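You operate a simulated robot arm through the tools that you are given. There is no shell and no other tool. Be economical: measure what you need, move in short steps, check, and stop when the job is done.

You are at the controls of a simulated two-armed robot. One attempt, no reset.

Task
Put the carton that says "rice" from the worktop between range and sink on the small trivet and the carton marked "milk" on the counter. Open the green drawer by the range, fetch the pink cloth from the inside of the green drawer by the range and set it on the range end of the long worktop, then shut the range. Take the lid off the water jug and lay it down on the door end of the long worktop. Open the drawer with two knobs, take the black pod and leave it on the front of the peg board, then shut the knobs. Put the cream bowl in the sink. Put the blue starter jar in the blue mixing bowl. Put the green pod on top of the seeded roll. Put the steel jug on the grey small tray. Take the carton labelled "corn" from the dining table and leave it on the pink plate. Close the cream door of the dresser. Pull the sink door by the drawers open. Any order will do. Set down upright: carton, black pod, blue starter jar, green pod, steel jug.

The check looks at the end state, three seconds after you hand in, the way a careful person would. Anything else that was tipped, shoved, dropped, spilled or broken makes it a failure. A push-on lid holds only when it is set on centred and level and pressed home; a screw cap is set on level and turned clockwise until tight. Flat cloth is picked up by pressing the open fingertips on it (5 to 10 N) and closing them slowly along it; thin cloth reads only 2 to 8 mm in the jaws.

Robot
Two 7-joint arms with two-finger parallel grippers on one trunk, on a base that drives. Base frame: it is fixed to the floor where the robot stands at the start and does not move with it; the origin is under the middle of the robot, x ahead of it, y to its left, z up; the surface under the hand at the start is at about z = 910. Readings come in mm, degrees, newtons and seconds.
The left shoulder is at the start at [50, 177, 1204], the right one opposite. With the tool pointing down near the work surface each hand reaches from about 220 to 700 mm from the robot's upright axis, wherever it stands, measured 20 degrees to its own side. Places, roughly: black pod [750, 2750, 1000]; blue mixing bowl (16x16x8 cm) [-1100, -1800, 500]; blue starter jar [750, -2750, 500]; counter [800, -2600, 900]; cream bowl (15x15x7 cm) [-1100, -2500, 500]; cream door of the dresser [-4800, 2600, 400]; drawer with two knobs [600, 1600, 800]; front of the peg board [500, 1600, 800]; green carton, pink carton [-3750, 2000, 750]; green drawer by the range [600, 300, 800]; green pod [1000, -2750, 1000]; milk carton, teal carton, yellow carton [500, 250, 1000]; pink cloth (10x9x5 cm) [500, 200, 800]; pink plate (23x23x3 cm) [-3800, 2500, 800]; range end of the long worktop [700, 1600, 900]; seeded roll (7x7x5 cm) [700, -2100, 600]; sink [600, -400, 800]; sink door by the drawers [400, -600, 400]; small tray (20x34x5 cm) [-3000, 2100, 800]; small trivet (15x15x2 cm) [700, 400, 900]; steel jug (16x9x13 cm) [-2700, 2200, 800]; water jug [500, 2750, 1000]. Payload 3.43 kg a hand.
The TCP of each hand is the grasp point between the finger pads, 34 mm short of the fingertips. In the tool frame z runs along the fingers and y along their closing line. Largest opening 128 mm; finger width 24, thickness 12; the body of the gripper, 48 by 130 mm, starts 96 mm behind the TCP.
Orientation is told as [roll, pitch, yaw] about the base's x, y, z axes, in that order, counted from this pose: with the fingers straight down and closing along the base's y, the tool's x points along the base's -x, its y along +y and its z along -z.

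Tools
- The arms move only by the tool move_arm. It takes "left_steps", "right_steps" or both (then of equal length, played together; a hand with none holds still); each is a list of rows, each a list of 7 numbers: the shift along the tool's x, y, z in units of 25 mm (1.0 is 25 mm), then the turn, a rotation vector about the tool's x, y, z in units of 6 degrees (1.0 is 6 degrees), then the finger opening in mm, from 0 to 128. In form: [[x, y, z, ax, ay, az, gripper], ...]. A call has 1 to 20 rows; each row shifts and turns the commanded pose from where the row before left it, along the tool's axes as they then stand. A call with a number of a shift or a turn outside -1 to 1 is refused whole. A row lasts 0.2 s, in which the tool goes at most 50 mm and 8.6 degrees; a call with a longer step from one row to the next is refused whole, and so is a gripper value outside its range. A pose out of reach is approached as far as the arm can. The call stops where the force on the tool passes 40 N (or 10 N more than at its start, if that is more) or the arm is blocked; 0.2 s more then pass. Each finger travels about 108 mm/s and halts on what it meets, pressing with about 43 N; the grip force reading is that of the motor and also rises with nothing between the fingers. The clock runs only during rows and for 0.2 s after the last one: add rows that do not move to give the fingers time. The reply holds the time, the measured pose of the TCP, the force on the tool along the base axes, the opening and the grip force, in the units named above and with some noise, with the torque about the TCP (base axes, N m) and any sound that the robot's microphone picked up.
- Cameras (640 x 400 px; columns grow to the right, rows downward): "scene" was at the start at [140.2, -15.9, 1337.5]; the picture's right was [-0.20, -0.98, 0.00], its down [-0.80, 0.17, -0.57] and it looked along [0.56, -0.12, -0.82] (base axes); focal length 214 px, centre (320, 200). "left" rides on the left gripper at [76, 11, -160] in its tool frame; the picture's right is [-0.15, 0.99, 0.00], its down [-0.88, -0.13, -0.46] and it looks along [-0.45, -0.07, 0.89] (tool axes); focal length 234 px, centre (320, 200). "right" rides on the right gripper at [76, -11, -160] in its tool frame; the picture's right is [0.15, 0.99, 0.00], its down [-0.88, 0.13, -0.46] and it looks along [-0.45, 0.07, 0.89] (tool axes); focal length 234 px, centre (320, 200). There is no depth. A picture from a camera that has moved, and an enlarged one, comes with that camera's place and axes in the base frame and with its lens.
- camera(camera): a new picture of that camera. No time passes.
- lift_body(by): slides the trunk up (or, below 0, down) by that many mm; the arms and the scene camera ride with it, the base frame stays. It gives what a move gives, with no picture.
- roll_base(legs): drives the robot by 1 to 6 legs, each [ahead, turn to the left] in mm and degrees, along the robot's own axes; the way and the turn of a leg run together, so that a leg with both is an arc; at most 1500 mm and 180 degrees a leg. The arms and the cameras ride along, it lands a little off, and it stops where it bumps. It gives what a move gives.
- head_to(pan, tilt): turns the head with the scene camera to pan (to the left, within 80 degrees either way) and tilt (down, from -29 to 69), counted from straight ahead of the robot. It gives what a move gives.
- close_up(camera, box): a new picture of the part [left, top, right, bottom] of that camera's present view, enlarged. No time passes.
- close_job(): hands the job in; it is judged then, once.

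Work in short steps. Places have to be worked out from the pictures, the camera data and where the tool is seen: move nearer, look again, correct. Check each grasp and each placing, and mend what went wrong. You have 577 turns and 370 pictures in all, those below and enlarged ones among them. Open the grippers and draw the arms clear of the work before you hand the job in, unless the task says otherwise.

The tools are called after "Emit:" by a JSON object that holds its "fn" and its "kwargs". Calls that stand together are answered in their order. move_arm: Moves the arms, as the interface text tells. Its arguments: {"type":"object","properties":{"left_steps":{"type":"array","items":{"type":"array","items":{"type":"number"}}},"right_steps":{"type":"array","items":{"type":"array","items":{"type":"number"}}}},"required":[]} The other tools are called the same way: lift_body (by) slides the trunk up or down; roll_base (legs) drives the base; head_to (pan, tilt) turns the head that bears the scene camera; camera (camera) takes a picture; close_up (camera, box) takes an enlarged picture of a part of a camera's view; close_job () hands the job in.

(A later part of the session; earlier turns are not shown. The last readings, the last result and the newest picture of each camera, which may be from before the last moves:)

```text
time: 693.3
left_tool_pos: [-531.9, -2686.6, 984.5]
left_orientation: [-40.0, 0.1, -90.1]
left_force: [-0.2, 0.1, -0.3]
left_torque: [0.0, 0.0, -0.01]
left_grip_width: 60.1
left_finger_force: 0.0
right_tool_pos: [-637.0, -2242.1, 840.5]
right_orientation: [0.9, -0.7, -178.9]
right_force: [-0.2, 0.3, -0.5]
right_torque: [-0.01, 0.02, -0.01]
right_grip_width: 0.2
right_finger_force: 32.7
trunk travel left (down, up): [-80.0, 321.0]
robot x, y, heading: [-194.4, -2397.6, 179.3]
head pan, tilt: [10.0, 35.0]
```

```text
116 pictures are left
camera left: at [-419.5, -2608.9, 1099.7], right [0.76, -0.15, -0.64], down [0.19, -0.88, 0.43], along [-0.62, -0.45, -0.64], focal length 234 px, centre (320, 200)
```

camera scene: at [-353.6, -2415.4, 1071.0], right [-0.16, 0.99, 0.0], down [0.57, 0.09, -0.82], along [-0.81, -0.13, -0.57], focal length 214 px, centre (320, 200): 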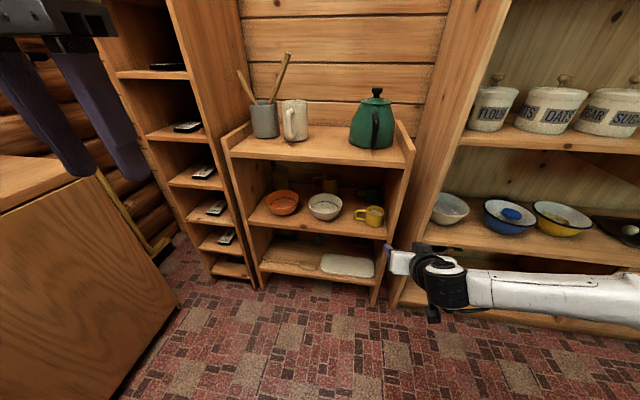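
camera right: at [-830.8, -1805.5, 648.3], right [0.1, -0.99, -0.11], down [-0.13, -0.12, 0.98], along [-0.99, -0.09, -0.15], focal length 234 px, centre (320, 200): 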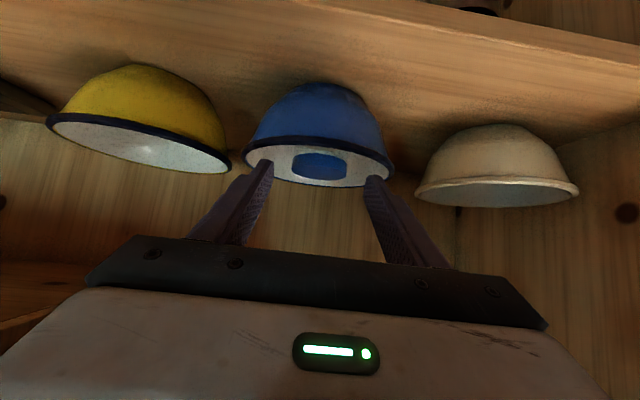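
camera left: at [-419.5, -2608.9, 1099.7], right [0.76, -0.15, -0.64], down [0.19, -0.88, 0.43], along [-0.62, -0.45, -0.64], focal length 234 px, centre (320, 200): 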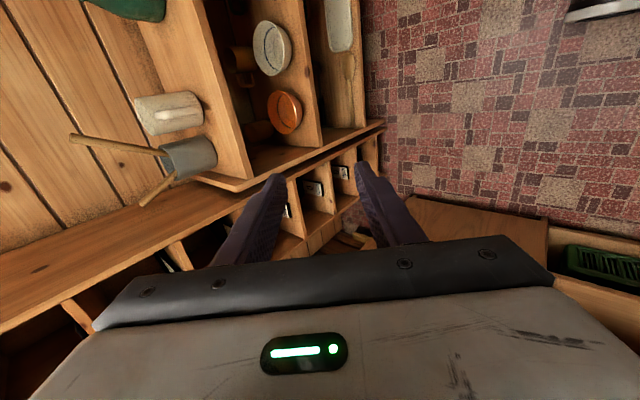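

The rim-pinch orientation is reachable. Rolling 250 mm closer and bringing the hand in line with the bowl for a precise look.

Emit:
{"fn": "roll_base", "kwargs": {"legs": [[250, 0]]}}

Emit:
{"fn": "move_arm", "kwargs": {"left_steps": [[1, 0, 0.3, 0, 0, 0, 60], [1, 0, 0.3, 0, 0, 0, 60], [1, 0, 0.3, 0, 0, 0, 60], [1, 0, 0.3, 0, 0, 0, 60], [1, 0, 0.3, 0, 0, 0, 60], [1, 0, 0.3, 0, 0, 0, 60], [0.9, 0, 0.3, 0, 0, 0, 60]]}}

Emit:
{"fn": "camera", "kwargs": {"camera": "left"}}

Emit:
{"fn": "camera", "kwargs": {"camera": "scene"}}

```text
time: 695.1
left_tool_pos: [-778.9, -2681.5, 983.8]
left_orientation: [-39.8, 0.2, -90.1]
left_force: [0.3, -0.5, 0.7]
left_torque: [0.01, 0.02, -0.02]
left_grip_width: 60.1
left_finger_force: 0.1
right_tool_pos: [-885.3, -2239.7, 839.7]
right_orientation: [0.8, -0.6, -178.9]
right_force: [1.3, 0.9, -0.2]
right_torque: [-0.02, 0.02, -0.02]
right_grip_width: 0.0
right_finger_force: 33.1
trunk travel left (down, up): [-80.0, 321.0]
robot x, y, heading: [-443.5, -2398.0, 179.3]
head pan, tilt: [10.0, 35.0]
```

```text
time: 696.7
left_tool_pos: [-813.3, -2508.5, 943.3]
left_orientation: [-40.1, 0.1, -90.2]
left_force: [0.4, -0.3, -0.2]
left_torque: [-0.02, 0.01, 0.02]
left_grip_width: 60.0
left_finger_force: 0.1
right_tool_pos: [-885.4, -2239.5, 841.6]
right_orientation: [0.7, -0.8, -179.0]
right_force: [0.3, 0.4, -0.7]
right_torque: [0.02, -0.01, -0.06]
right_grip_width: 0.0
right_finger_force: 32.7
trunk travel left (down, up): [-80.0, 321.0]
robot x, y, heading: [-444.9, -2397.5, 178.9]
head pan, tilt: [10.0, 35.0]
```

```text
115 pictures are left
camera left: at [-702.1, -2433.1, 1060.4], right [0.76, -0.15, -0.64], down [0.19, -0.88, 0.43], along [-0.62, -0.45, -0.64], focal length 234 px, centre (320, 200)
```

left: 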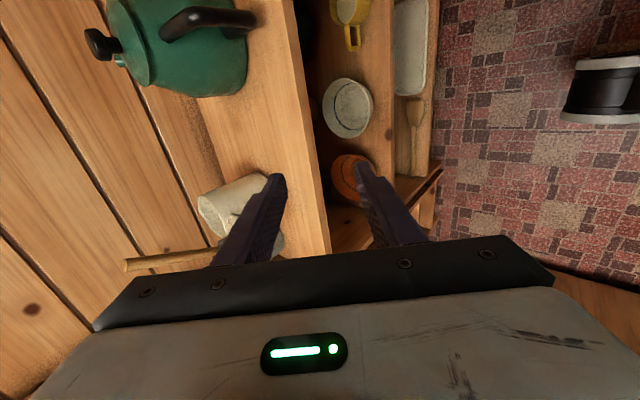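

```text
114 pictures are left
camera scene: at [-602.7, -2412.1, 1070.9], right [-0.16, 0.99, 0.0], down [0.57, 0.09, -0.82], along [-0.81, -0.13, -0.57], focal length 214 px, centre (320, 200)
```

scene: 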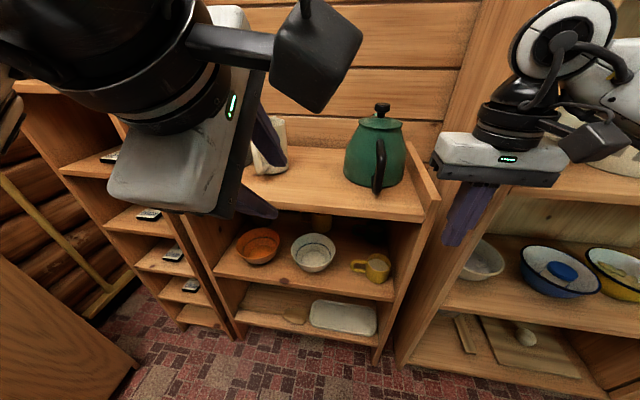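

Zooming on the bowl from both cameras for a sharper position.

Emit:
{"fn": "close_up", "kwargs": {"camera": "scene", "box": [220, 200, 420, 320]}}

Emit:
{"fn": "close_up", "kwargs": {"camera": "left", "box": [270, 20, 430, 180]}}

```text
3.20 times, centred on (320, 260) of scene
camera zoom: at [-602.7, -2412.1, 1070.9], right [-0.16, 0.99, 0.0], down [0.57, 0.09, -0.82], along [-0.81, -0.13, -0.57], focal length 686 px, centre (320, 8)
```

zoom: 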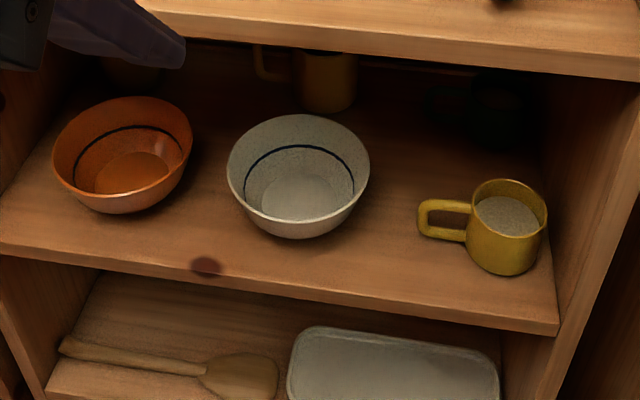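

```text
2.50 times, centred on (350, 100) of left
camera zoom: at [-702.1, -2433.1, 1060.4], right [0.76, -0.15, -0.64], down [0.19, -0.88, 0.43], along [-0.62, -0.45, -0.64], focal length 585 px, centre (245, 450)
```

zoom: 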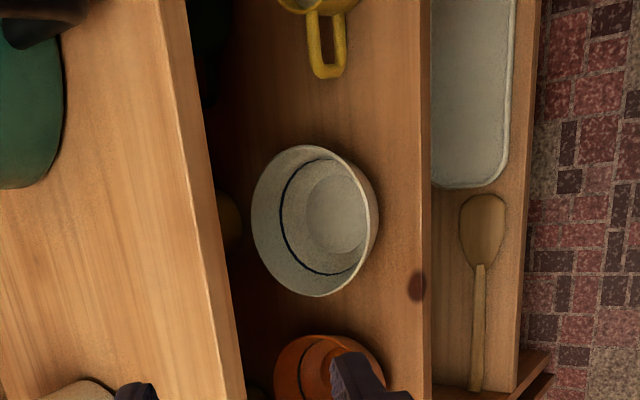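

Estimates give the rim centre near [-1055,-2505], z≈550. Moving down to just outside the shelf for a closer measurement.

Emit:
{"fn": "move_arm", "kwargs": {"left_steps": [[0, 0.28, 0.94, 0, 0, 0, 60], [0, 0.28, 0.94, 0, 0, 0, 60], [0, 0.28, 0.94, 0, 0, 0, 60], [0, 0.28, 0.94, 0, 0, 0, 60], [0, 0.28, 0.94, 0, 0, 0, 60], [0, 0.28, 0.94, 0, 0, 0, 60], [0, 0.28, 0.94, 0, 0, 0, 60], [0, 0.28, 0.94, 0, 0, 0, 60], [0, 0.28, 0.94, 0, 0, 0, 60], [0, 0.28, 0.94, 0, 0, 0, 60], [0, 0.28, 0.94, 0, 0, 0, 60]]}}

Emit:
{"fn": "camera", "kwargs": {"camera": "left"}}

Emit:
{"fn": "camera", "kwargs": {"camera": "scene"}}

```text
time: 699.1
left_tool_pos: [-919.7, -2508.8, 695.0]
left_orientation: [-40.0, 0.1, -90.0]
left_force: [0.5, -0.3, -0.1]
left_torque: [0.01, 0.01, 0.01]
left_grip_width: 59.9
left_finger_force: 0.0
right_tool_pos: [-884.8, -2239.1, 840.4]
right_orientation: [0.8, -0.6, -178.8]
right_force: [-0.4, 0.1, 0.7]
right_torque: [-0.03, -0.02, -0.02]
right_grip_width: 0.4
right_finger_force: 33.2
trunk travel left (down, up): [-80.0, 321.0]
robot x, y, heading: [-448.7, -2403.0, 179.2]
head pan, tilt: [10.0, 35.0]
```

```text
111 pictures are left
camera left: at [-809.4, -2432.4, 811.8], right [0.76, -0.15, -0.64], down [0.19, -0.88, 0.43], along [-0.62, -0.45, -0.64], focal length 234 px, centre (320, 200)
```

left: 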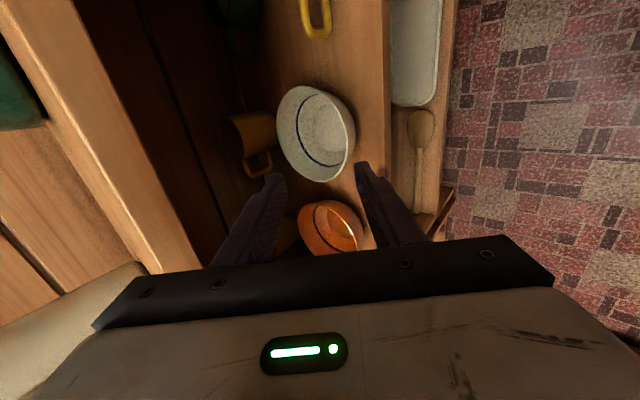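

```text
110 pictures are left
camera scene: at [-602.6, -2412.2, 1071.0], right [-0.16, 0.99, 0.0], down [0.57, 0.09, -0.82], along [-0.81, -0.13, -0.57], focal length 214 px, centre (320, 200)
```

scene: 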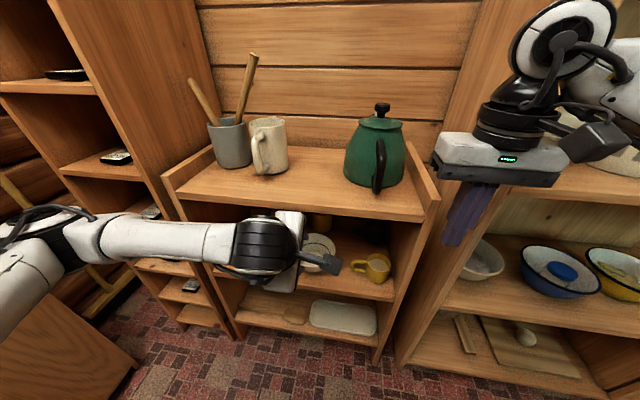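

Rim centre ≈[-1050,-2502,553], front rim ≈[-978,-2505]. Approaching to 60 mm short of the rim.

Emit:
{"fn": "move_arm", "kwargs": {"left_steps": [[0.06, 0.47, 0.86, 0, 0, 0, 60], [0.06, 0.47, 0.86, 0, 0, 0, 60], [0.06, 0.47, 0.86, 0, 0, 0, 60], [0.06, 0.47, 0.86, 0, 0, 0, 60]]}}

Emit:
{"fn": "camera", "kwargs": {"camera": "left"}}

Emit:
{"fn": "close_up", "kwargs": {"camera": "scene", "box": [220, 180, 420, 320]}}

```text
time: 700.1
left_tool_pos: [-937.5, -2503.5, 600.6]
left_orientation: [-39.9, 0.1, -90.2]
left_force: [-0.6, 0.2, 0.7]
left_torque: [0.01, -0.03, 0.0]
left_grip_width: 59.8
left_finger_force: 0.1
right_tool_pos: [-884.7, -2239.7, 840.5]
right_orientation: [0.8, -0.6, -178.8]
right_force: [0.0, 0.7, -0.1]
right_torque: [0.01, 0.03, 0.0]
right_grip_width: 0.0
right_finger_force: 33.0
trunk travel left (down, up): [-80.0, 321.0]
robot x, y, heading: [-444.6, -2395.9, 179.2]
head pan, tilt: [10.0, 35.0]
```

```text
109 pictures are left
camera left: at [-827.2, -2426.5, 716.4], right [0.76, -0.15, -0.64], down [0.19, -0.88, 0.43], along [-0.62, -0.45, -0.64], focal length 234 px, centre (320, 200)
```

left: 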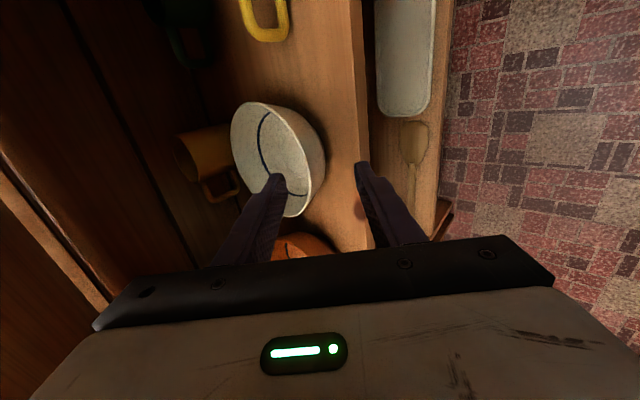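

```text
2.86 times, centred on (320, 250) of scene
camera zoom: at [-602.6, -2412.2, 1071.0], right [-0.16, 0.99, 0.0], down [0.57, 0.09, -0.82], along [-0.81, -0.13, -0.57], focal length 613 px, centre (320, 57)
```

zoom: 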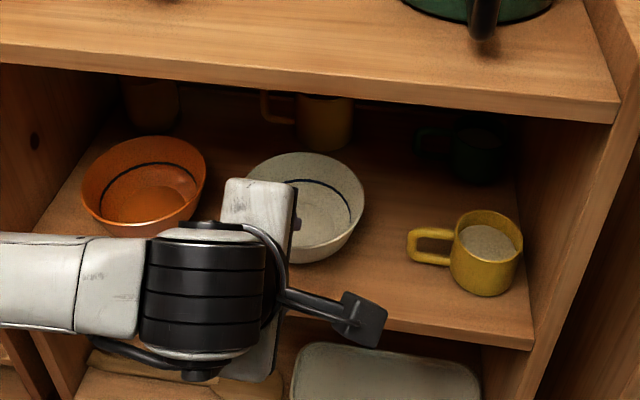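

Inner finger is over the bowl's interior, outer one in front. Advancing the last 72 mm along the wall.

Emit:
{"fn": "move_arm", "kwargs": {"left_steps": [[0.03, -0.07, 0.8, 0, 0, 0, 60], [0.03, -0.07, 0.8, 0, 0, 0, 60], [0.03, -0.07, 0.8, 0, 0, 0, 60]]}}

Emit:
{"fn": "camera", "kwargs": {"camera": "left"}}

Emit:
{"fn": "close_up", "kwargs": {"camera": "scene", "box": [220, 180, 420, 320]}}

```text
time: 700.9
left_tool_pos: [-981.2, -2500.2, 557.6]
left_orientation: [-40.0, 0.2, -90.0]
left_force: [0.2, -0.1, 0.4]
left_torque: [-0.02, 0.02, 0.03]
left_grip_width: 60.1
left_finger_force: 0.1
right_tool_pos: [-885.4, -2239.2, 840.5]
right_orientation: [0.8, -0.7, -178.9]
right_force: [0.4, -0.2, 0.4]
right_torque: [0.0, -0.01, -0.01]
right_grip_width: 0.0
right_finger_force: 32.8
trunk travel left (down, up): [-80.0, 321.0]
robot x, y, heading: [-441.3, -2397.9, 179.4]
head pan, tilt: [10.0, 35.0]
```

```text
107 pictures are left
camera left: at [-869.8, -2423.8, 673.6], right [0.76, -0.15, -0.64], down [0.19, -0.88, 0.43], along [-0.62, -0.45, -0.64], focal length 234 px, centre (320, 200)
```

left: 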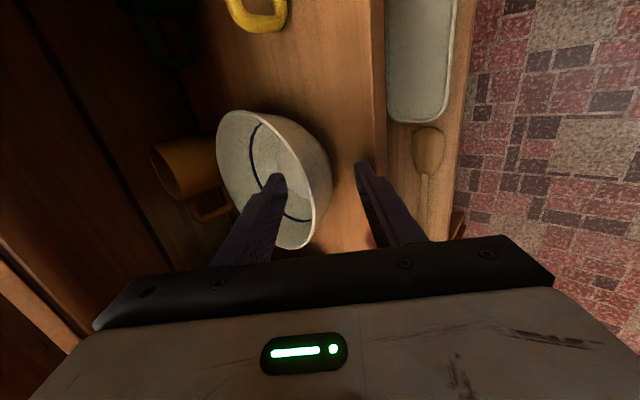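

```text
2.86 times, centred on (320, 250) of scene
camera zoom: at [-602.6, -2412.2, 1071.0], right [-0.16, 0.99, 0.0], down [0.57, 0.09, -0.82], along [-0.81, -0.13, -0.57], focal length 613 px, centre (320, 57)
```

zoom: 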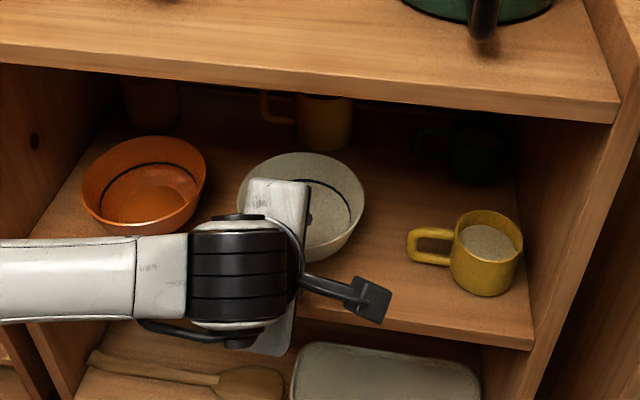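

Fingertips are at rim level. Advancing 25 mm deeper, then closing on the wall.

Emit:
{"fn": "move_arm", "kwargs": {"left_steps": [[0, 0, 0.5, 0, 0, 0, 60], [0, 0, 0.5, 0, 0, 0, 60]]}}

Emit:
{"fn": "move_arm", "kwargs": {"left_steps": [[0, 0, 0, 0, 0, 0, 48], [0, 0, 0, 0, 0, 0, 36], [0, 0, 0, 0, 0, 0, 24], [0, 0, 0, 0, 0, 0, 12], [0, 0, 0, 0, 0, 0, 2], [0, 0, 0, 0, 0, 0, 2]]}}

Emit:
{"fn": "camera", "kwargs": {"camera": "left"}}

```text
time: 701.3
left_tool_pos: [-985.6, -2498.7, 552.7]
left_orientation: [-39.8, 0.0, -90.2]
left_force: [8.2, -2.7, 10.0]
left_torque: [-0.15, -0.53, -0.02]
left_grip_width: 60.3
left_finger_force: 0.2
right_tool_pos: [-885.4, -2240.1, 841.9]
right_orientation: [0.8, -0.7, -178.8]
right_force: [-0.2, 0.6, 0.0]
right_torque: [-0.03, 0.0, -0.01]
right_grip_width: 0.0
right_finger_force: 33.1
trunk travel left (down, up): [-80.0, 321.0]
robot x, y, heading: [-442.7, -2398.3, 179.2]
head pan, tilt: [10.0, 35.0]
stopped in row 2 (left hand): the force on the tool passed its limit at 50 N (the readings are from after the stop); the commanded pose is now the measured one
```

```text
time: 702.7
left_tool_pos: [-986.4, -2499.0, 552.2]
left_orientation: [-39.7, -0.1, -90.1]
left_force: [0.4, -0.5, -3.3]
left_torque: [-0.03, -0.22, 0.01]
left_grip_width: 7.7
left_finger_force: 42.2
right_tool_pos: [-885.6, -2240.3, 839.0]
right_orientation: [0.8, -0.7, -178.8]
right_force: [0.0, 0.0, -0.6]
right_torque: [-0.01, -0.01, -0.02]
right_grip_width: 0.3
right_finger_force: 32.7
trunk travel left (down, up): [-80.0, 321.0]
robot x, y, heading: [-443.5, -2396.8, 179.2]
head pan, tilt: [10.0, 35.0]
```

```text
105 pictures are left
camera left: at [-875.4, -2423.5, 666.4], right [0.76, -0.15, -0.63], down [0.19, -0.88, 0.43], along [-0.62, -0.45, -0.64], focal length 234 px, centre (320, 200)
```

left: 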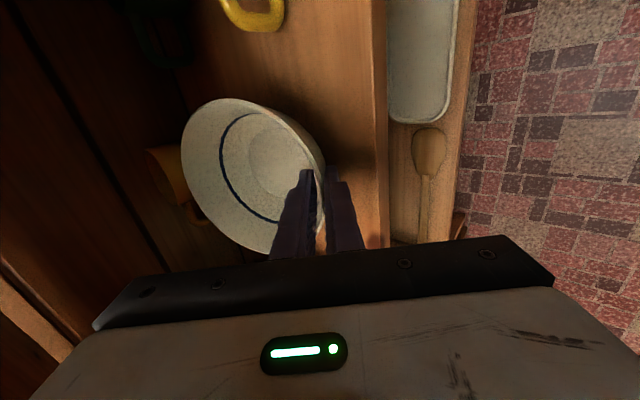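

The rim is pinched (7.7 mm wall). Lifting slowly with the trunk and checking the hold.

Emit:
{"fn": "lift_body", "kwargs": {"by": 35}}

Emit:
{"fn": "camera", "kwargs": {"camera": "left"}}

Emit:
{"fn": "close_up", "kwargs": {"camera": "scene", "box": [220, 180, 420, 320]}}

```text
time: 703.5
left_tool_pos: [-987.1, -2498.7, 587.3]
left_orientation: [-39.7, 0.0, -90.2]
left_force: [-0.4, 0.5, -2.5]
left_torque: [0.0, -0.19, -0.01]
left_grip_width: 7.9
left_finger_force: 41.8
right_tool_pos: [-886.2, -2239.9, 873.1]
right_orientation: [0.8, -0.7, -178.8]
right_force: [-0.2, -0.5, 0.2]
right_torque: [-0.01, 0.0, -0.03]
right_grip_width: 0.0
right_finger_force: 32.7
trunk travel left (down, up): [-115.0, 286.0]
robot x, y, heading: [-444.1, -2391.7, 179.3]
head pan, tilt: [10.0, 35.0]
```

```text
104 pictures are left
camera left: at [-875.6, -2423.3, 701.5], right [0.76, -0.15, -0.63], down [0.19, -0.88, 0.43], along [-0.62, -0.45, -0.64], focal length 234 px, centre (320, 200)
```

left: 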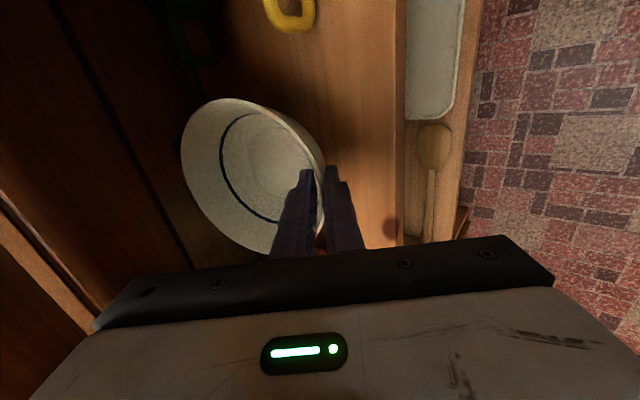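

```text
2.86 times, centred on (320, 250) of scene
camera zoom: at [-602.9, -2412.4, 1105.9], right [-0.16, 0.99, 0.0], down [0.57, 0.09, -0.82], along [-0.81, -0.13, -0.57], focal length 613 px, centre (320, 57)
```

zoom: 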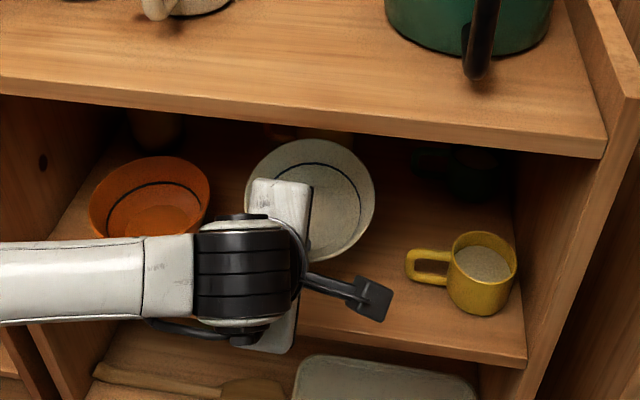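

Bowl is held firmly, tilted slightly toward me. Backing out of the shelf and driving to the sink.

Emit:
{"fn": "roll_base", "kwargs": {"legs": [[-340, 0]]}}

Emit:
{"fn": "lift_body", "kwargs": {"by": 280}}

Emit:
{"fn": "move_arm", "kwargs": {"left_steps": [[0, -0.62, -0.74, 0, 0, 0, 2], [0, -0.62, -0.74, 0, 0, 0, 2], [0, -0.62, -0.74, 0, 0, 0, 2], [0, -0.62, -0.74, 0, 0, 0, 2], [0, -0.62, -0.74, 0, 0, 0, 2], [0, -0.62, -0.74, 0, 0, 0, 2], [0, -0.62, -0.74, 0, 0, 0, 2], [0, -0.62, -0.74, 0, 0, 0, 2], [0, -0.62, -0.74, 0, 0, 0, 2]]}}

Emit:
{"fn": "roll_base", "kwargs": {"legs": [[0, -90], [1500, 0], [250, 0], [0, -90]]}}

Emit:
{"fn": "head_to", "kwargs": {"pan": 0, "tilt": 40}}

Emit:
{"fn": "camera", "kwargs": {"camera": "scene"}}

```text
time: 705.7
left_tool_pos: [-650.2, -2504.0, 586.8]
left_orientation: [-39.8, 0.0, -90.3]
left_force: [0.2, -0.7, -2.3]
left_torque: [0.0, -0.21, 0.03]
left_grip_width: 8.0
left_finger_force: 41.8
right_tool_pos: [-549.0, -2245.4, 875.6]
right_orientation: [0.8, -0.7, -178.9]
right_force: [0.5, 0.2, 0.1]
right_torque: [0.03, 0.0, -0.02]
right_grip_width: 0.0
right_finger_force: 33.3
trunk travel left (down, up): [-115.0, 286.0]
robot x, y, heading: [-110.0, -2401.3, 179.4]
head pan, tilt: [10.0, 35.0]
```

```text
time: 708.5
left_tool_pos: [-648.5, -2503.5, 866.4]
left_orientation: [-39.8, -0.1, -90.3]
left_force: [-0.5, 1.3, -2.7]
left_torque: [0.0, -0.23, 0.01]
left_grip_width: 7.8
left_finger_force: 41.9
right_tool_pos: [-548.9, -2243.7, 1154.6]
right_orientation: [0.7, -0.7, -178.9]
right_force: [0.1, 0.9, 0.5]
right_torque: [-0.02, -0.03, -0.02]
right_grip_width: 0.0
right_finger_force: 32.4
trunk travel left (down, up): [-395.0, 6.0]
robot x, y, heading: [-105.4, -2399.0, 179.3]
head pan, tilt: [10.0, 35.0]
```

```text
time: 710.5
left_tool_pos: [-650.3, -2503.3, 1084.2]
left_orientation: [-39.6, 0.0, -90.2]
left_force: [-0.3, -0.8, -2.2]
left_torque: [0.02, -0.19, -0.03]
left_grip_width: 7.8
left_finger_force: 41.7
right_tool_pos: [-549.2, -2243.2, 1155.2]
right_orientation: [0.8, -0.7, -178.9]
right_force: [0.9, -1.2, -0.4]
right_torque: [0.03, -0.01, 0.01]
right_grip_width: 0.0
right_finger_force: 32.9
trunk travel left (down, up): [-395.0, 6.0]
robot x, y, heading: [-107.0, -2404.1, 179.2]
head pan, tilt: [10.0, 35.0]
```

```text
time: 727.2
left_tool_pos: [450.0, -526.0, 1082.9]
left_orientation: [-39.7, 0.0, 89.1]
left_force: [0.2, 0.6, -2.8]
left_torque: [0.02, 0.21, -0.02]
left_grip_width: 7.4
left_finger_force: 42.0
right_tool_pos: [345.2, -784.6, 1155.2]
right_orientation: [0.8, -0.7, 0.4]
right_force: [1.0, 0.7, 0.3]
right_torque: [0.02, 0.02, 0.01]
right_grip_width: 0.1
right_finger_force: 33.0
trunk travel left (down, up): [-395.0, 6.0]
robot x, y, heading: [-93.3, -618.3, -1.5]
head pan, tilt: [10.0, 35.0]
```

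```text
time: 727.9
left_tool_pos: [450.0, -524.6, 1082.3]
left_orientation: [-39.6, 0.1, 89.1]
left_force: [-0.1, 0.3, -2.8]
left_torque: [0.02, 0.22, 0.04]
left_grip_width: 7.5
left_finger_force: 42.1
right_tool_pos: [346.3, -784.2, 1154.5]
right_orientation: [0.8, -0.7, 0.4]
right_force: [0.3, -0.2, 0.0]
right_torque: [0.02, 0.01, -0.01]
right_grip_width: 0.0
right_finger_force: 32.7
trunk travel left (down, up): [-395.0, 6.0]
robot x, y, heading: [-97.7, -619.5, -1.4]
head pan, tilt: [0.0, 40.0]
```

```text
102 pictures are left
camera scene: at [62.0, -625.5, 1378.4], right [-0.02, -1.0, 0.0], down [-0.64, 0.02, -0.77], along [0.77, -0.02, -0.64], focal length 214 px, centre (320, 200)
```

scene: 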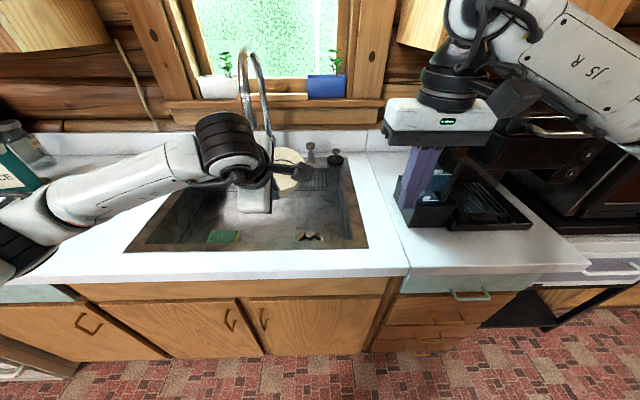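

I see the sink (floor z≈760), sponge at [589,-283], drain at [585,-602]. Checking the faucet spout and the bowl's tilt.

Emit:
{"fn": "close_up", "kwargs": {"camera": "scene", "box": [160, 30, 400, 270]}}

Emit:
{"fn": "camera", "kwargs": {"camera": "left"}}

```text
1.67 times, centred on (280, 150) of scene
camera zoom: at [62.0, -625.5, 1378.4], right [-0.02, -1.0, 0.0], down [-0.64, 0.02, -0.77], along [0.77, -0.02, -0.64], focal length 358 px, centre (387, 283)
```

zoom: 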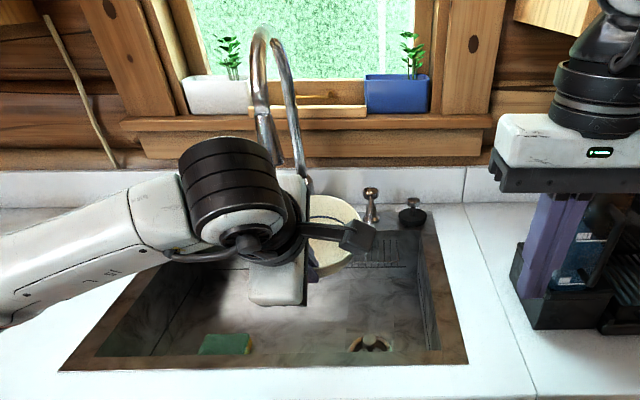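

```text
100 pictures are left
camera left: at [338.1, -598.1, 1198.9], right [-0.76, 0.16, -0.63], down [-0.18, 0.88, 0.43], along [0.63, 0.44, -0.64], focal length 234 px, centre (320, 200)
```

left: 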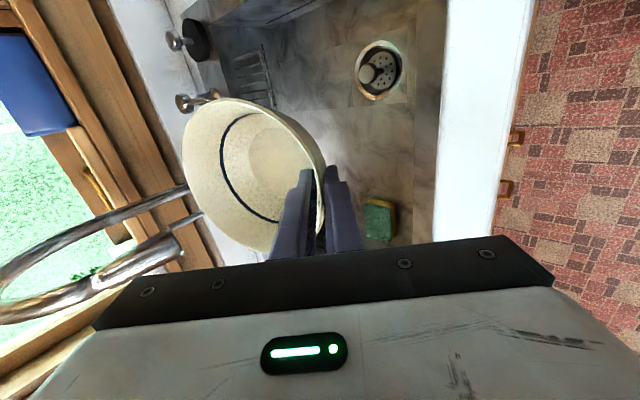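

Spout tip is near [650,-450,1160]; I'll stay below it. Levelling the bowl by 14° and moving down and over the basin.

Emit:
{"fn": "move_arm", "kwargs": {"left_steps": [[0, 0, 0, -1, 0, 0, 2], [0, 0, 0, -1, 0, 0, 2], [0, 0, 0, -0.3, 0, 0, 2], [-0.68, -0.288, 0.87, 0, 0, 0, 2], [-0.68, -0.288, 0.87, 0, 0, 0, 2], [-0.68, -0.288, 0.87, 0, 0, 0, 2], [-0.68, -0.288, 0.87, 0, 0, 0, 2], [-0.68, -0.288, 0.87, 0, 0, 0, 2]]}}

Emit:
{"fn": "camera", "kwargs": {"camera": "left"}}

Emit:
{"fn": "camera", "kwargs": {"camera": "scene"}}

```text
time: 729.7
left_tool_pos: [532.2, -440.1, 998.6]
left_orientation: [-25.9, 0.0, 89.0]
left_force: [0.1, 0.0, -3.8]
left_torque: [0.01, 0.21, -0.03]
left_grip_width: 7.5
left_finger_force: 41.8
right_tool_pos: [344.8, -783.0, 1156.0]
right_orientation: [0.7, -0.7, 0.4]
right_force: [0.4, -0.2, -0.1]
right_torque: [0.02, 0.03, -0.01]
right_grip_width: 0.1
right_finger_force: 32.7
trunk travel left (down, up): [-395.0, 6.0]
robot x, y, heading: [-90.8, -620.0, -1.3]
head pan, tilt: [0.0, 40.0]
```

```text
99 pictures are left
camera left: at [450.9, -514.1, 1138.4], right [-0.89, 0.16, -0.43], down [-0.07, 0.88, 0.47], along [0.46, 0.44, -0.77], focal length 234 px, centre (320, 200)
```

left: 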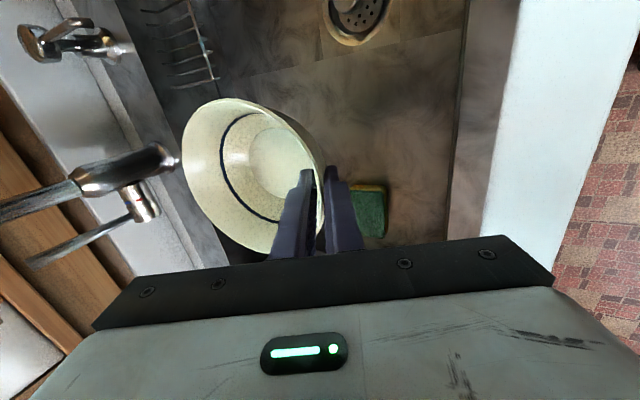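

```text
98 pictures are left
camera scene: at [62.4, -625.2, 1378.3], right [-0.03, -1.0, 0.0], down [-0.64, 0.02, -0.77], along [0.77, -0.02, -0.64], focal length 214 px, centre (320, 200)
```

scene: 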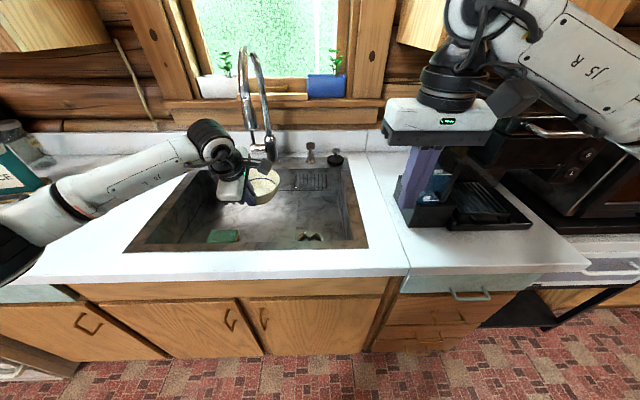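

The nozzle looks close to the bowl's far rim. Zooming in before lowering.

Emit:
{"fn": "close_up", "kwargs": {"camera": "scene", "box": [200, 120, 330, 220]}}

Emit:
{"fn": "close_up", "kwargs": {"camera": "left", "box": [0, 80, 240, 280]}}

```text
4.00 times, centred on (265, 170) of scene
camera zoom: at [62.4, -625.2, 1378.3], right [-0.03, -1.0, 0.0], down [-0.64, 0.02, -0.77], along [0.77, -0.02, -0.64], focal length 858 px, centre (540, 320)
```

zoom: 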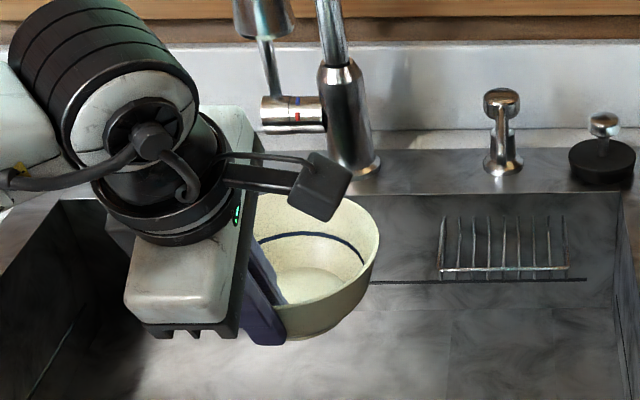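

```text
2.00 times, centred on (120, 180) of left
camera zoom: at [450.9, -514.1, 1138.4], right [-0.89, 0.16, -0.43], down [-0.07, 0.88, 0.47], along [0.46, 0.44, -0.77], focal length 468 px, centre (720, 240)
```

zoom: 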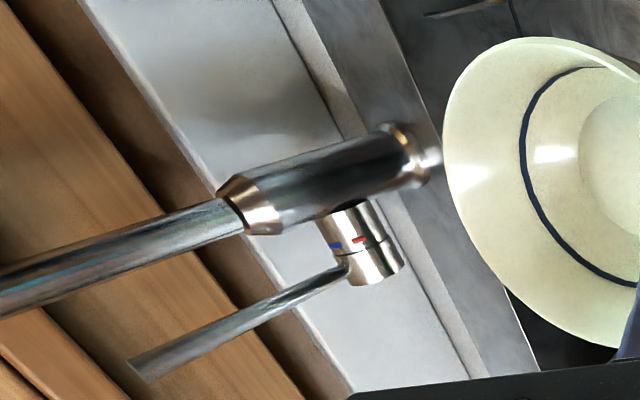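

That's the faucet's base, well behind the bowl; the way down is clear. Lowering 120 mm with the trunk.

Emit:
{"fn": "lift_body", "kwargs": {"by": -120}}

Emit:
{"fn": "camera", "kwargs": {"camera": "left"}}

Emit:
{"fn": "close_up", "kwargs": {"camera": "scene", "box": [180, 100, 340, 260]}}

```text
time: 731.2
left_tool_pos: [531.8, -441.5, 881.2]
left_orientation: [-25.9, 0.1, 89.1]
left_force: [-0.5, 0.9, -2.0]
left_torque: [0.01, 0.18, 0.02]
left_grip_width: 7.4
left_finger_force: 41.6
right_tool_pos: [345.4, -785.2, 1035.0]
right_orientation: [0.9, -0.8, 0.4]
right_force: [0.2, -0.2, -0.1]
right_torque: [0.0, -0.03, 0.0]
right_grip_width: 0.0
right_finger_force: 32.8
trunk travel left (down, up): [-275.0, 126.0]
robot x, y, heading: [-95.3, -618.7, -1.5]
head pan, tilt: [0.0, 40.0]
```

```text
95 pictures are left
camera left: at [450.3, -515.0, 1019.5], right [-0.89, 0.16, -0.43], down [-0.07, 0.88, 0.47], along [0.46, 0.44, -0.77], focal length 234 px, centre (320, 200)
```

left: 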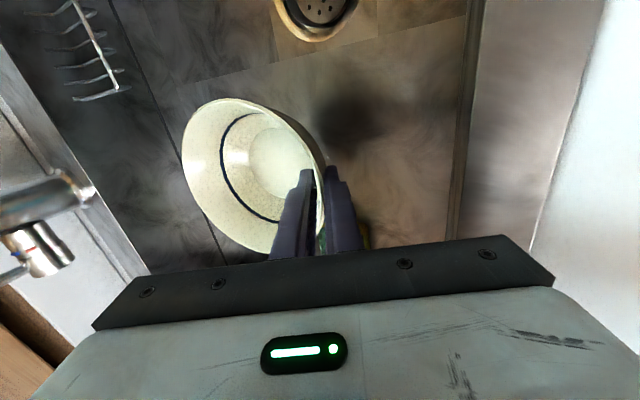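

```text
2.50 times, centred on (260, 180) of scene
camera zoom: at [61.8, -625.6, 1258.4], right [-0.03, -1.0, 0.0], down [-0.64, 0.02, -0.77], along [0.77, -0.02, -0.64], focal length 536 px, centre (470, 250)
```

zoom: 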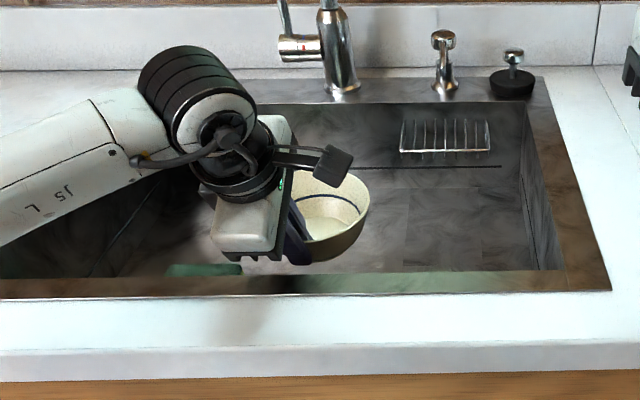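

Bowl is inside the basin. Continuing down to the floor with force checks.

Emit:
{"fn": "lift_body", "kwargs": {"by": -30}}

Emit:
{"fn": "lift_body", "kwargs": {"by": -8}}

Emit:
{"fn": "camera", "kwargs": {"camera": "left"}}

Emit:
{"fn": "close_up", "kwargs": {"camera": "scene", "box": [180, 80, 340, 240]}}

```text
time: 732.0
left_tool_pos: [532.8, -440.9, 855.4]
left_orientation: [-26.5, 0.0, 89.2]
left_force: [2.6, 2.8, 23.4]
left_torque: [0.28, 2.97, -0.42]
left_grip_width: 7.7
left_finger_force: 41.4
right_tool_pos: [343.0, -784.1, 1006.0]
right_orientation: [0.7, -0.9, 0.5]
right_force: [0.3, 0.3, 0.3]
right_torque: [0.02, 0.0, 0.02]
right_grip_width: 0.3
right_finger_force: 32.9
trunk travel left (down, up): [-245.0, 156.0]
robot x, y, heading: [-94.9, -620.7, -1.2]
head pan, tilt: [0.0, 40.0]
```

```text
time: 732.4
left_tool_pos: [533.3, -441.7, 856.6]
left_orientation: [-26.8, 0.2, 89.1]
left_force: [-6.6, -0.2, 9.9]
left_torque: [0.38, 1.14, 0.24]
left_grip_width: 7.6
left_finger_force: 41.4
right_tool_pos: [344.8, -784.1, 1002.9]
right_orientation: [0.8, -0.8, 0.4]
right_force: [-0.4, 0.3, -0.5]
right_torque: [-0.03, 0.0, 0.01]
right_grip_width: 0.1
right_finger_force: 33.5
trunk travel left (down, up): [-242.0, 159.0]
robot x, y, heading: [-92.8, -618.4, -1.3]
head pan, tilt: [0.0, 40.0]
stopped: the force on the tool passed its limit at 46 N (the readings are from after the stop); the commanded pose is now the measured one
```

```text
93 pictures are left
camera left: at [450.2, -514.6, 994.9], right [-0.88, 0.16, -0.45], down [-0.08, 0.88, 0.46], along [0.47, 0.44, -0.77], focal length 234 px, centre (320, 200)
```

left: 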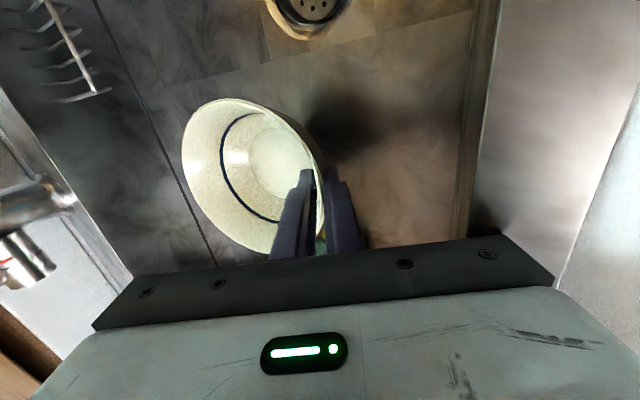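

```text
2.50 times, centred on (260, 160) of scene
camera zoom: at [60.5, -625.8, 1225.3], right [-0.02, -1.0, 0.0], down [-0.64, 0.02, -0.77], along [0.77, -0.02, -0.64], focal length 536 px, centre (470, 300)
```

zoom: 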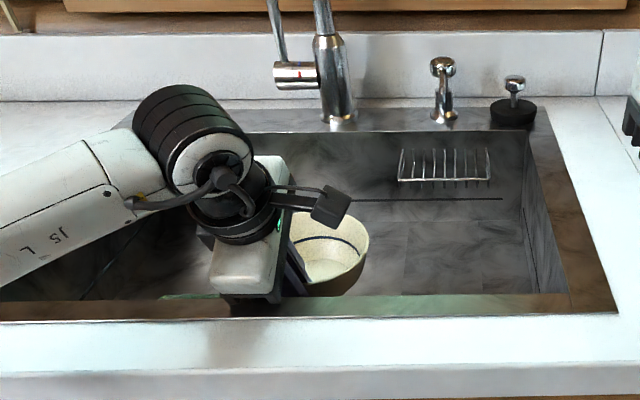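

The gripper body touched the sink's front rim (torque shows contact 130 mm behind). Raising slightly, moving 55 mm deeper into the basin and lowering again.

Emit:
{"fn": "lift_body", "kwargs": {"by": 15}}

Emit:
{"fn": "move_arm", "kwargs": {"left_steps": [[0, -0.66, 0.33, 0, 0, 0, 2], [0, -0.66, 0.33, 0, 0, 0, 2], [0, -0.66, 0.33, 0, 0, 0, 2]]}}

Emit:
{"fn": "lift_body", "kwargs": {"by": -20}}

Emit:
{"fn": "camera", "kwargs": {"camera": "left"}}

```text
time: 733.0
left_tool_pos: [535.3, -439.7, 867.8]
left_orientation: [-26.7, 0.1, 89.2]
left_force: [-0.2, 0.3, -2.9]
left_torque: [0.03, 0.19, 0.01]
left_grip_width: 7.6
left_finger_force: 41.5
right_tool_pos: [346.2, -783.4, 1016.7]
right_orientation: [0.8, -0.7, 0.5]
right_force: [0.1, -0.5, -0.4]
right_torque: [-0.02, 0.04, -0.01]
right_grip_width: 0.1
right_finger_force: 32.7
trunk travel left (down, up): [-257.0, 144.0]
robot x, y, heading: [-91.9, -622.6, -1.5]
head pan, tilt: [0.0, 40.0]
```

```text
time: 733.8
left_tool_pos: [589.6, -442.4, 869.6]
left_orientation: [-26.6, 0.2, 89.1]
left_force: [-0.6, -0.6, -3.7]
left_torque: [-0.02, 0.18, -0.01]
left_grip_width: 7.6
left_finger_force: 41.6
right_tool_pos: [345.4, -784.4, 1016.1]
right_orientation: [0.8, -0.6, 0.4]
right_force: [-0.2, 0.2, -0.2]
right_torque: [-0.02, -0.01, -0.01]
right_grip_width: 0.1
right_finger_force: 32.9
trunk travel left (down, up): [-257.0, 144.0]
robot x, y, heading: [-91.9, -620.1, -1.2]
head pan, tilt: [0.0, 40.0]
```

```text
time: 734.5
left_tool_pos: [588.8, -441.0, 848.9]
left_orientation: [-26.7, 0.2, 89.2]
left_force: [0.3, -0.7, -1.9]
left_torque: [0.0, 0.2, 0.02]
left_grip_width: 7.5
left_finger_force: 41.7
right_tool_pos: [344.9, -783.9, 997.3]
right_orientation: [0.8, -0.7, 0.4]
right_force: [-0.1, -0.7, 0.1]
right_torque: [-0.03, -0.02, 0.03]
right_grip_width: 0.0
right_finger_force: 33.6
trunk travel left (down, up): [-237.0, 164.0]
robot x, y, heading: [-90.8, -622.9, -1.3]
head pan, tilt: [0.0, 40.0]
```

```text
91 pictures are left
camera left: at [506.4, -514.7, 987.8], right [-0.88, 0.16, -0.45], down [-0.08, 0.88, 0.46], along [0.47, 0.44, -0.77], focal length 234 px, centre (320, 200)
```

left: 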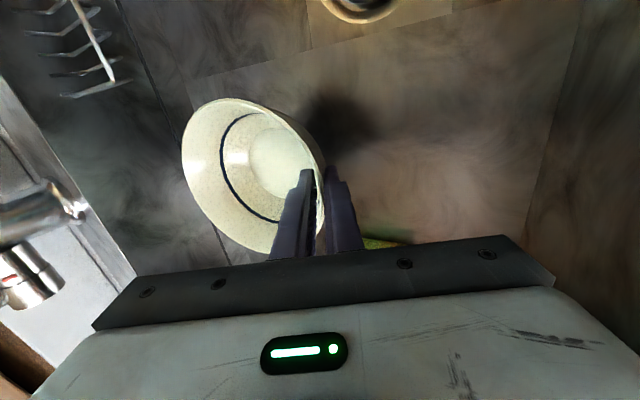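

Free now. Lowering further in small steps.

Emit:
{"fn": "lift_body", "kwargs": {"by": -10}}

Emit:
{"fn": "lift_body", "kwargs": {"by": -5}}

Emit:
{"fn": "lift_body", "kwargs": {"by": -5}}

Emit:
{"fn": "close_up", "kwargs": {"camera": "scene", "box": [180, 80, 340, 240]}}

```text
time: 735.0
left_tool_pos: [590.5, -441.4, 838.2]
left_orientation: [-26.7, 0.2, 89.1]
left_force: [-0.3, -0.8, -3.4]
left_torque: [0.01, 0.21, -0.02]
left_grip_width: 7.8
left_finger_force: 41.7
right_tool_pos: [345.2, -782.5, 987.9]
right_orientation: [0.8, -0.7, 0.3]
right_force: [0.8, 0.2, -0.3]
right_torque: [0.0, 0.01, 0.04]
right_grip_width: 0.0
right_finger_force: 32.8
trunk travel left (down, up): [-227.0, 174.0]
robot x, y, heading: [-93.7, -620.9, -1.4]
head pan, tilt: [0.0, 40.0]
```

```text
time: 735.6
left_tool_pos: [589.7, -441.7, 834.5]
left_orientation: [-26.7, 0.1, 89.1]
left_force: [-0.4, 0.4, -3.0]
left_torque: [0.09, 0.18, 0.0]
left_grip_width: 7.5
left_finger_force: 41.4
right_tool_pos: [345.0, -783.9, 982.6]
right_orientation: [0.8, -0.7, 0.4]
right_force: [-0.2, 0.1, -0.2]
right_torque: [-0.01, 0.0, -0.01]
right_grip_width: 0.0
right_finger_force: 32.8
trunk travel left (down, up): [-222.0, 179.0]
robot x, y, heading: [-95.7, -618.5, -1.2]
head pan, tilt: [0.0, 40.0]
```

```text
time: 736.1
left_tool_pos: [588.5, -441.9, 829.4]
left_orientation: [-26.6, 0.2, 89.2]
left_force: [0.3, -0.2, -2.8]
left_torque: [0.04, 0.17, 0.04]
left_grip_width: 7.8
left_finger_force: 41.6
right_tool_pos: [345.8, -783.8, 977.1]
right_orientation: [0.8, -0.6, 0.4]
right_force: [-0.4, 1.1, 0.2]
right_torque: [-0.03, -0.03, 0.02]
right_grip_width: 0.0
right_finger_force: 33.0
trunk travel left (down, up): [-217.0, 184.0]
robot x, y, heading: [-94.2, -621.2, -1.3]
head pan, tilt: [0.0, 40.0]
```

```text
2.50 times, centred on (260, 160) of scene
camera zoom: at [62.0, -625.5, 1200.3], right [-0.02, -1.0, 0.0], down [-0.64, 0.02, -0.77], along [0.77, -0.02, -0.64], focal length 536 px, centre (470, 300)
```

zoom: 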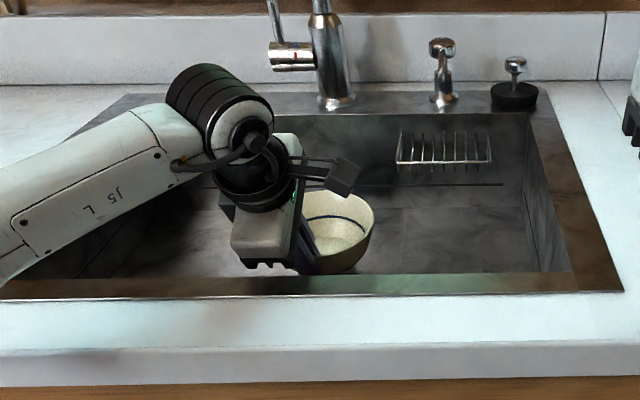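

Still hanging; continuing.

Emit:
{"fn": "lift_body", "kwargs": {"by": -5}}

Emit:
{"fn": "lift_body", "kwargs": {"by": -5}}

Emit:
{"fn": "lift_body", "kwargs": {"by": -5}}

Emit:
{"fn": "camera", "kwargs": {"camera": "scene"}}

Emit:
{"fn": "camera", "kwargs": {"camera": "left"}}

```text
time: 736.7
left_tool_pos: [589.6, -441.5, 824.7]
left_orientation: [-26.7, 0.2, 89.2]
left_force: [-0.1, 0.2, -3.4]
left_torque: [0.01, 0.21, 0.0]
left_grip_width: 7.7
left_finger_force: 41.3
right_tool_pos: [346.0, -784.4, 972.6]
right_orientation: [0.8, -0.8, 0.4]
right_force: [-0.5, -0.1, -0.3]
right_torque: [-0.01, 0.02, 0.01]
right_grip_width: 0.1
right_finger_force: 33.1
trunk travel left (down, up): [-212.0, 189.0]
robot x, y, heading: [-89.4, -620.5, -1.5]
head pan, tilt: [0.0, 40.0]
```

```text
time: 737.2
left_tool_pos: [589.3, -441.5, 819.1]
left_orientation: [-26.8, 0.2, 89.2]
left_force: [0.6, 0.7, -3.0]
left_torque: [0.01, 0.21, 0.02]
left_grip_width: 7.4
left_finger_force: 41.7
right_tool_pos: [346.3, -783.9, 966.9]
right_orientation: [0.9, -0.7, 0.4]
right_force: [0.0, -0.6, 1.0]
right_torque: [-0.01, 0.04, 0.0]
right_grip_width: 0.0
right_finger_force: 33.1
trunk travel left (down, up): [-207.0, 194.0]
robot x, y, heading: [-94.3, -621.4, -1.4]
head pan, tilt: [0.0, 40.0]
```

```text
time: 737.8
left_tool_pos: [589.9, -441.3, 816.6]
left_orientation: [-26.9, 0.2, 89.2]
left_force: [0.1, 0.0, 2.3]
left_torque: [-0.03, 0.1, 0.07]
left_grip_width: 7.7
left_finger_force: 41.4
right_tool_pos: [345.3, -784.1, 962.2]
right_orientation: [0.9, -0.8, 0.4]
right_force: [-0.4, -0.2, 0.1]
right_torque: [0.01, -0.01, 0.01]
right_grip_width: 0.1
right_finger_force: 32.8
trunk travel left (down, up): [-202.0, 199.0]
robot x, y, heading: [-91.1, -622.3, -1.4]
head pan, tilt: [0.0, 40.0]
```

```text
89 pictures are left
camera scene: at [61.5, -625.5, 1185.5], right [-0.02, -1.0, 0.0], down [-0.64, 0.02, -0.77], along [0.77, -0.02, -0.64], focal length 214 px, centre (320, 200)
```

scene: 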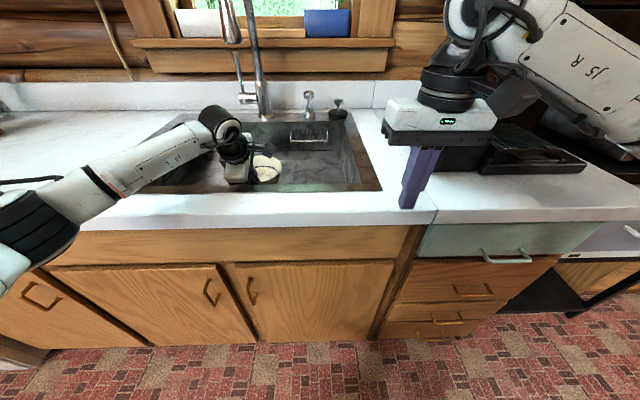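

```text
88 pictures are left
camera left: at [506.2, -514.7, 954.2], right [-0.88, 0.16, -0.45], down [-0.08, 0.88, 0.46], along [0.47, 0.44, -0.77], focal length 234 px, centre (320, 200)
```

left: 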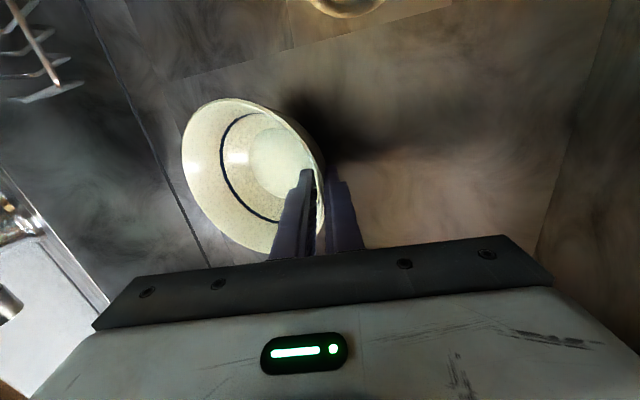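

Contact with the sink floor (force reversed). Lowering 2 mm more, then opening and withdrawing.

Emit:
{"fn": "lift_body", "kwargs": {"by": -2}}

Emit:
{"fn": "move_arm", "kwargs": {"left_steps": [[0, 0, 0, 0, 0, 0, 14], [0, 0, 0, 0, 0, 0, 22], [0, 0, 0, 0, 0, 0, 32], [0, 0, 0, 0, 0, 0, 40]]}}

Emit:
{"fn": "camera", "kwargs": {"camera": "left"}}

```text
time: 738.3
left_tool_pos: [589.4, -440.9, 816.7]
left_orientation: [-27.1, 0.3, 89.2]
left_force: [-1.2, 1.8, 12.3]
left_torque: [-0.05, -0.08, 0.05]
left_grip_width: 7.5
left_finger_force: 41.5
right_tool_pos: [344.0, -784.9, 961.5]
right_orientation: [0.8, -0.8, 0.4]
right_force: [0.4, -0.4, -0.1]
right_torque: [0.02, 0.0, 0.01]
right_grip_width: 0.0
right_finger_force: 32.9
trunk travel left (down, up): [-200.0, 201.0]
robot x, y, heading: [-96.8, -624.1, -1.2]
head pan, tilt: [0.0, 40.0]
```

```text
time: 739.3
left_tool_pos: [589.8, -441.3, 812.2]
left_orientation: [-26.7, 0.2, 89.2]
left_force: [0.2, -0.6, -0.2]
left_torque: [-0.01, -0.03, 0.04]
left_grip_width: 39.7
left_finger_force: 0.0
right_tool_pos: [344.3, -784.0, 960.8]
right_orientation: [0.8, -0.7, 0.3]
right_force: [0.4, -0.2, -0.3]
right_torque: [0.0, -0.03, 0.04]
right_grip_width: 0.0
right_finger_force: 32.6
trunk travel left (down, up): [-200.0, 201.0]
robot x, y, heading: [-93.6, -624.5, -1.2]
head pan, tilt: [0.0, 40.0]
```

```text
87 pictures are left
camera left: at [506.2, -514.8, 950.8], right [-0.88, 0.16, -0.45], down [-0.08, 0.88, 0.46], along [0.47, 0.44, -0.77], focal length 234 px, centre (320, 200)
```

left: 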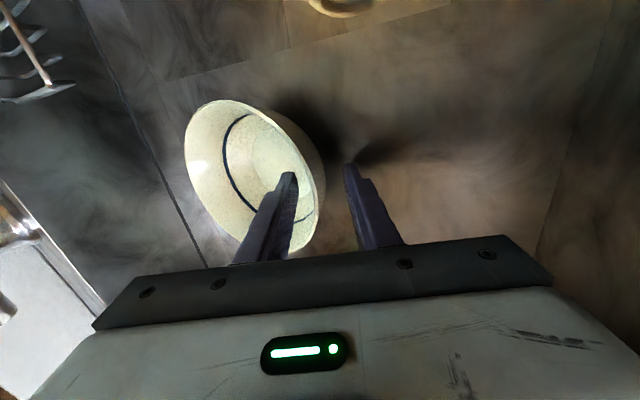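

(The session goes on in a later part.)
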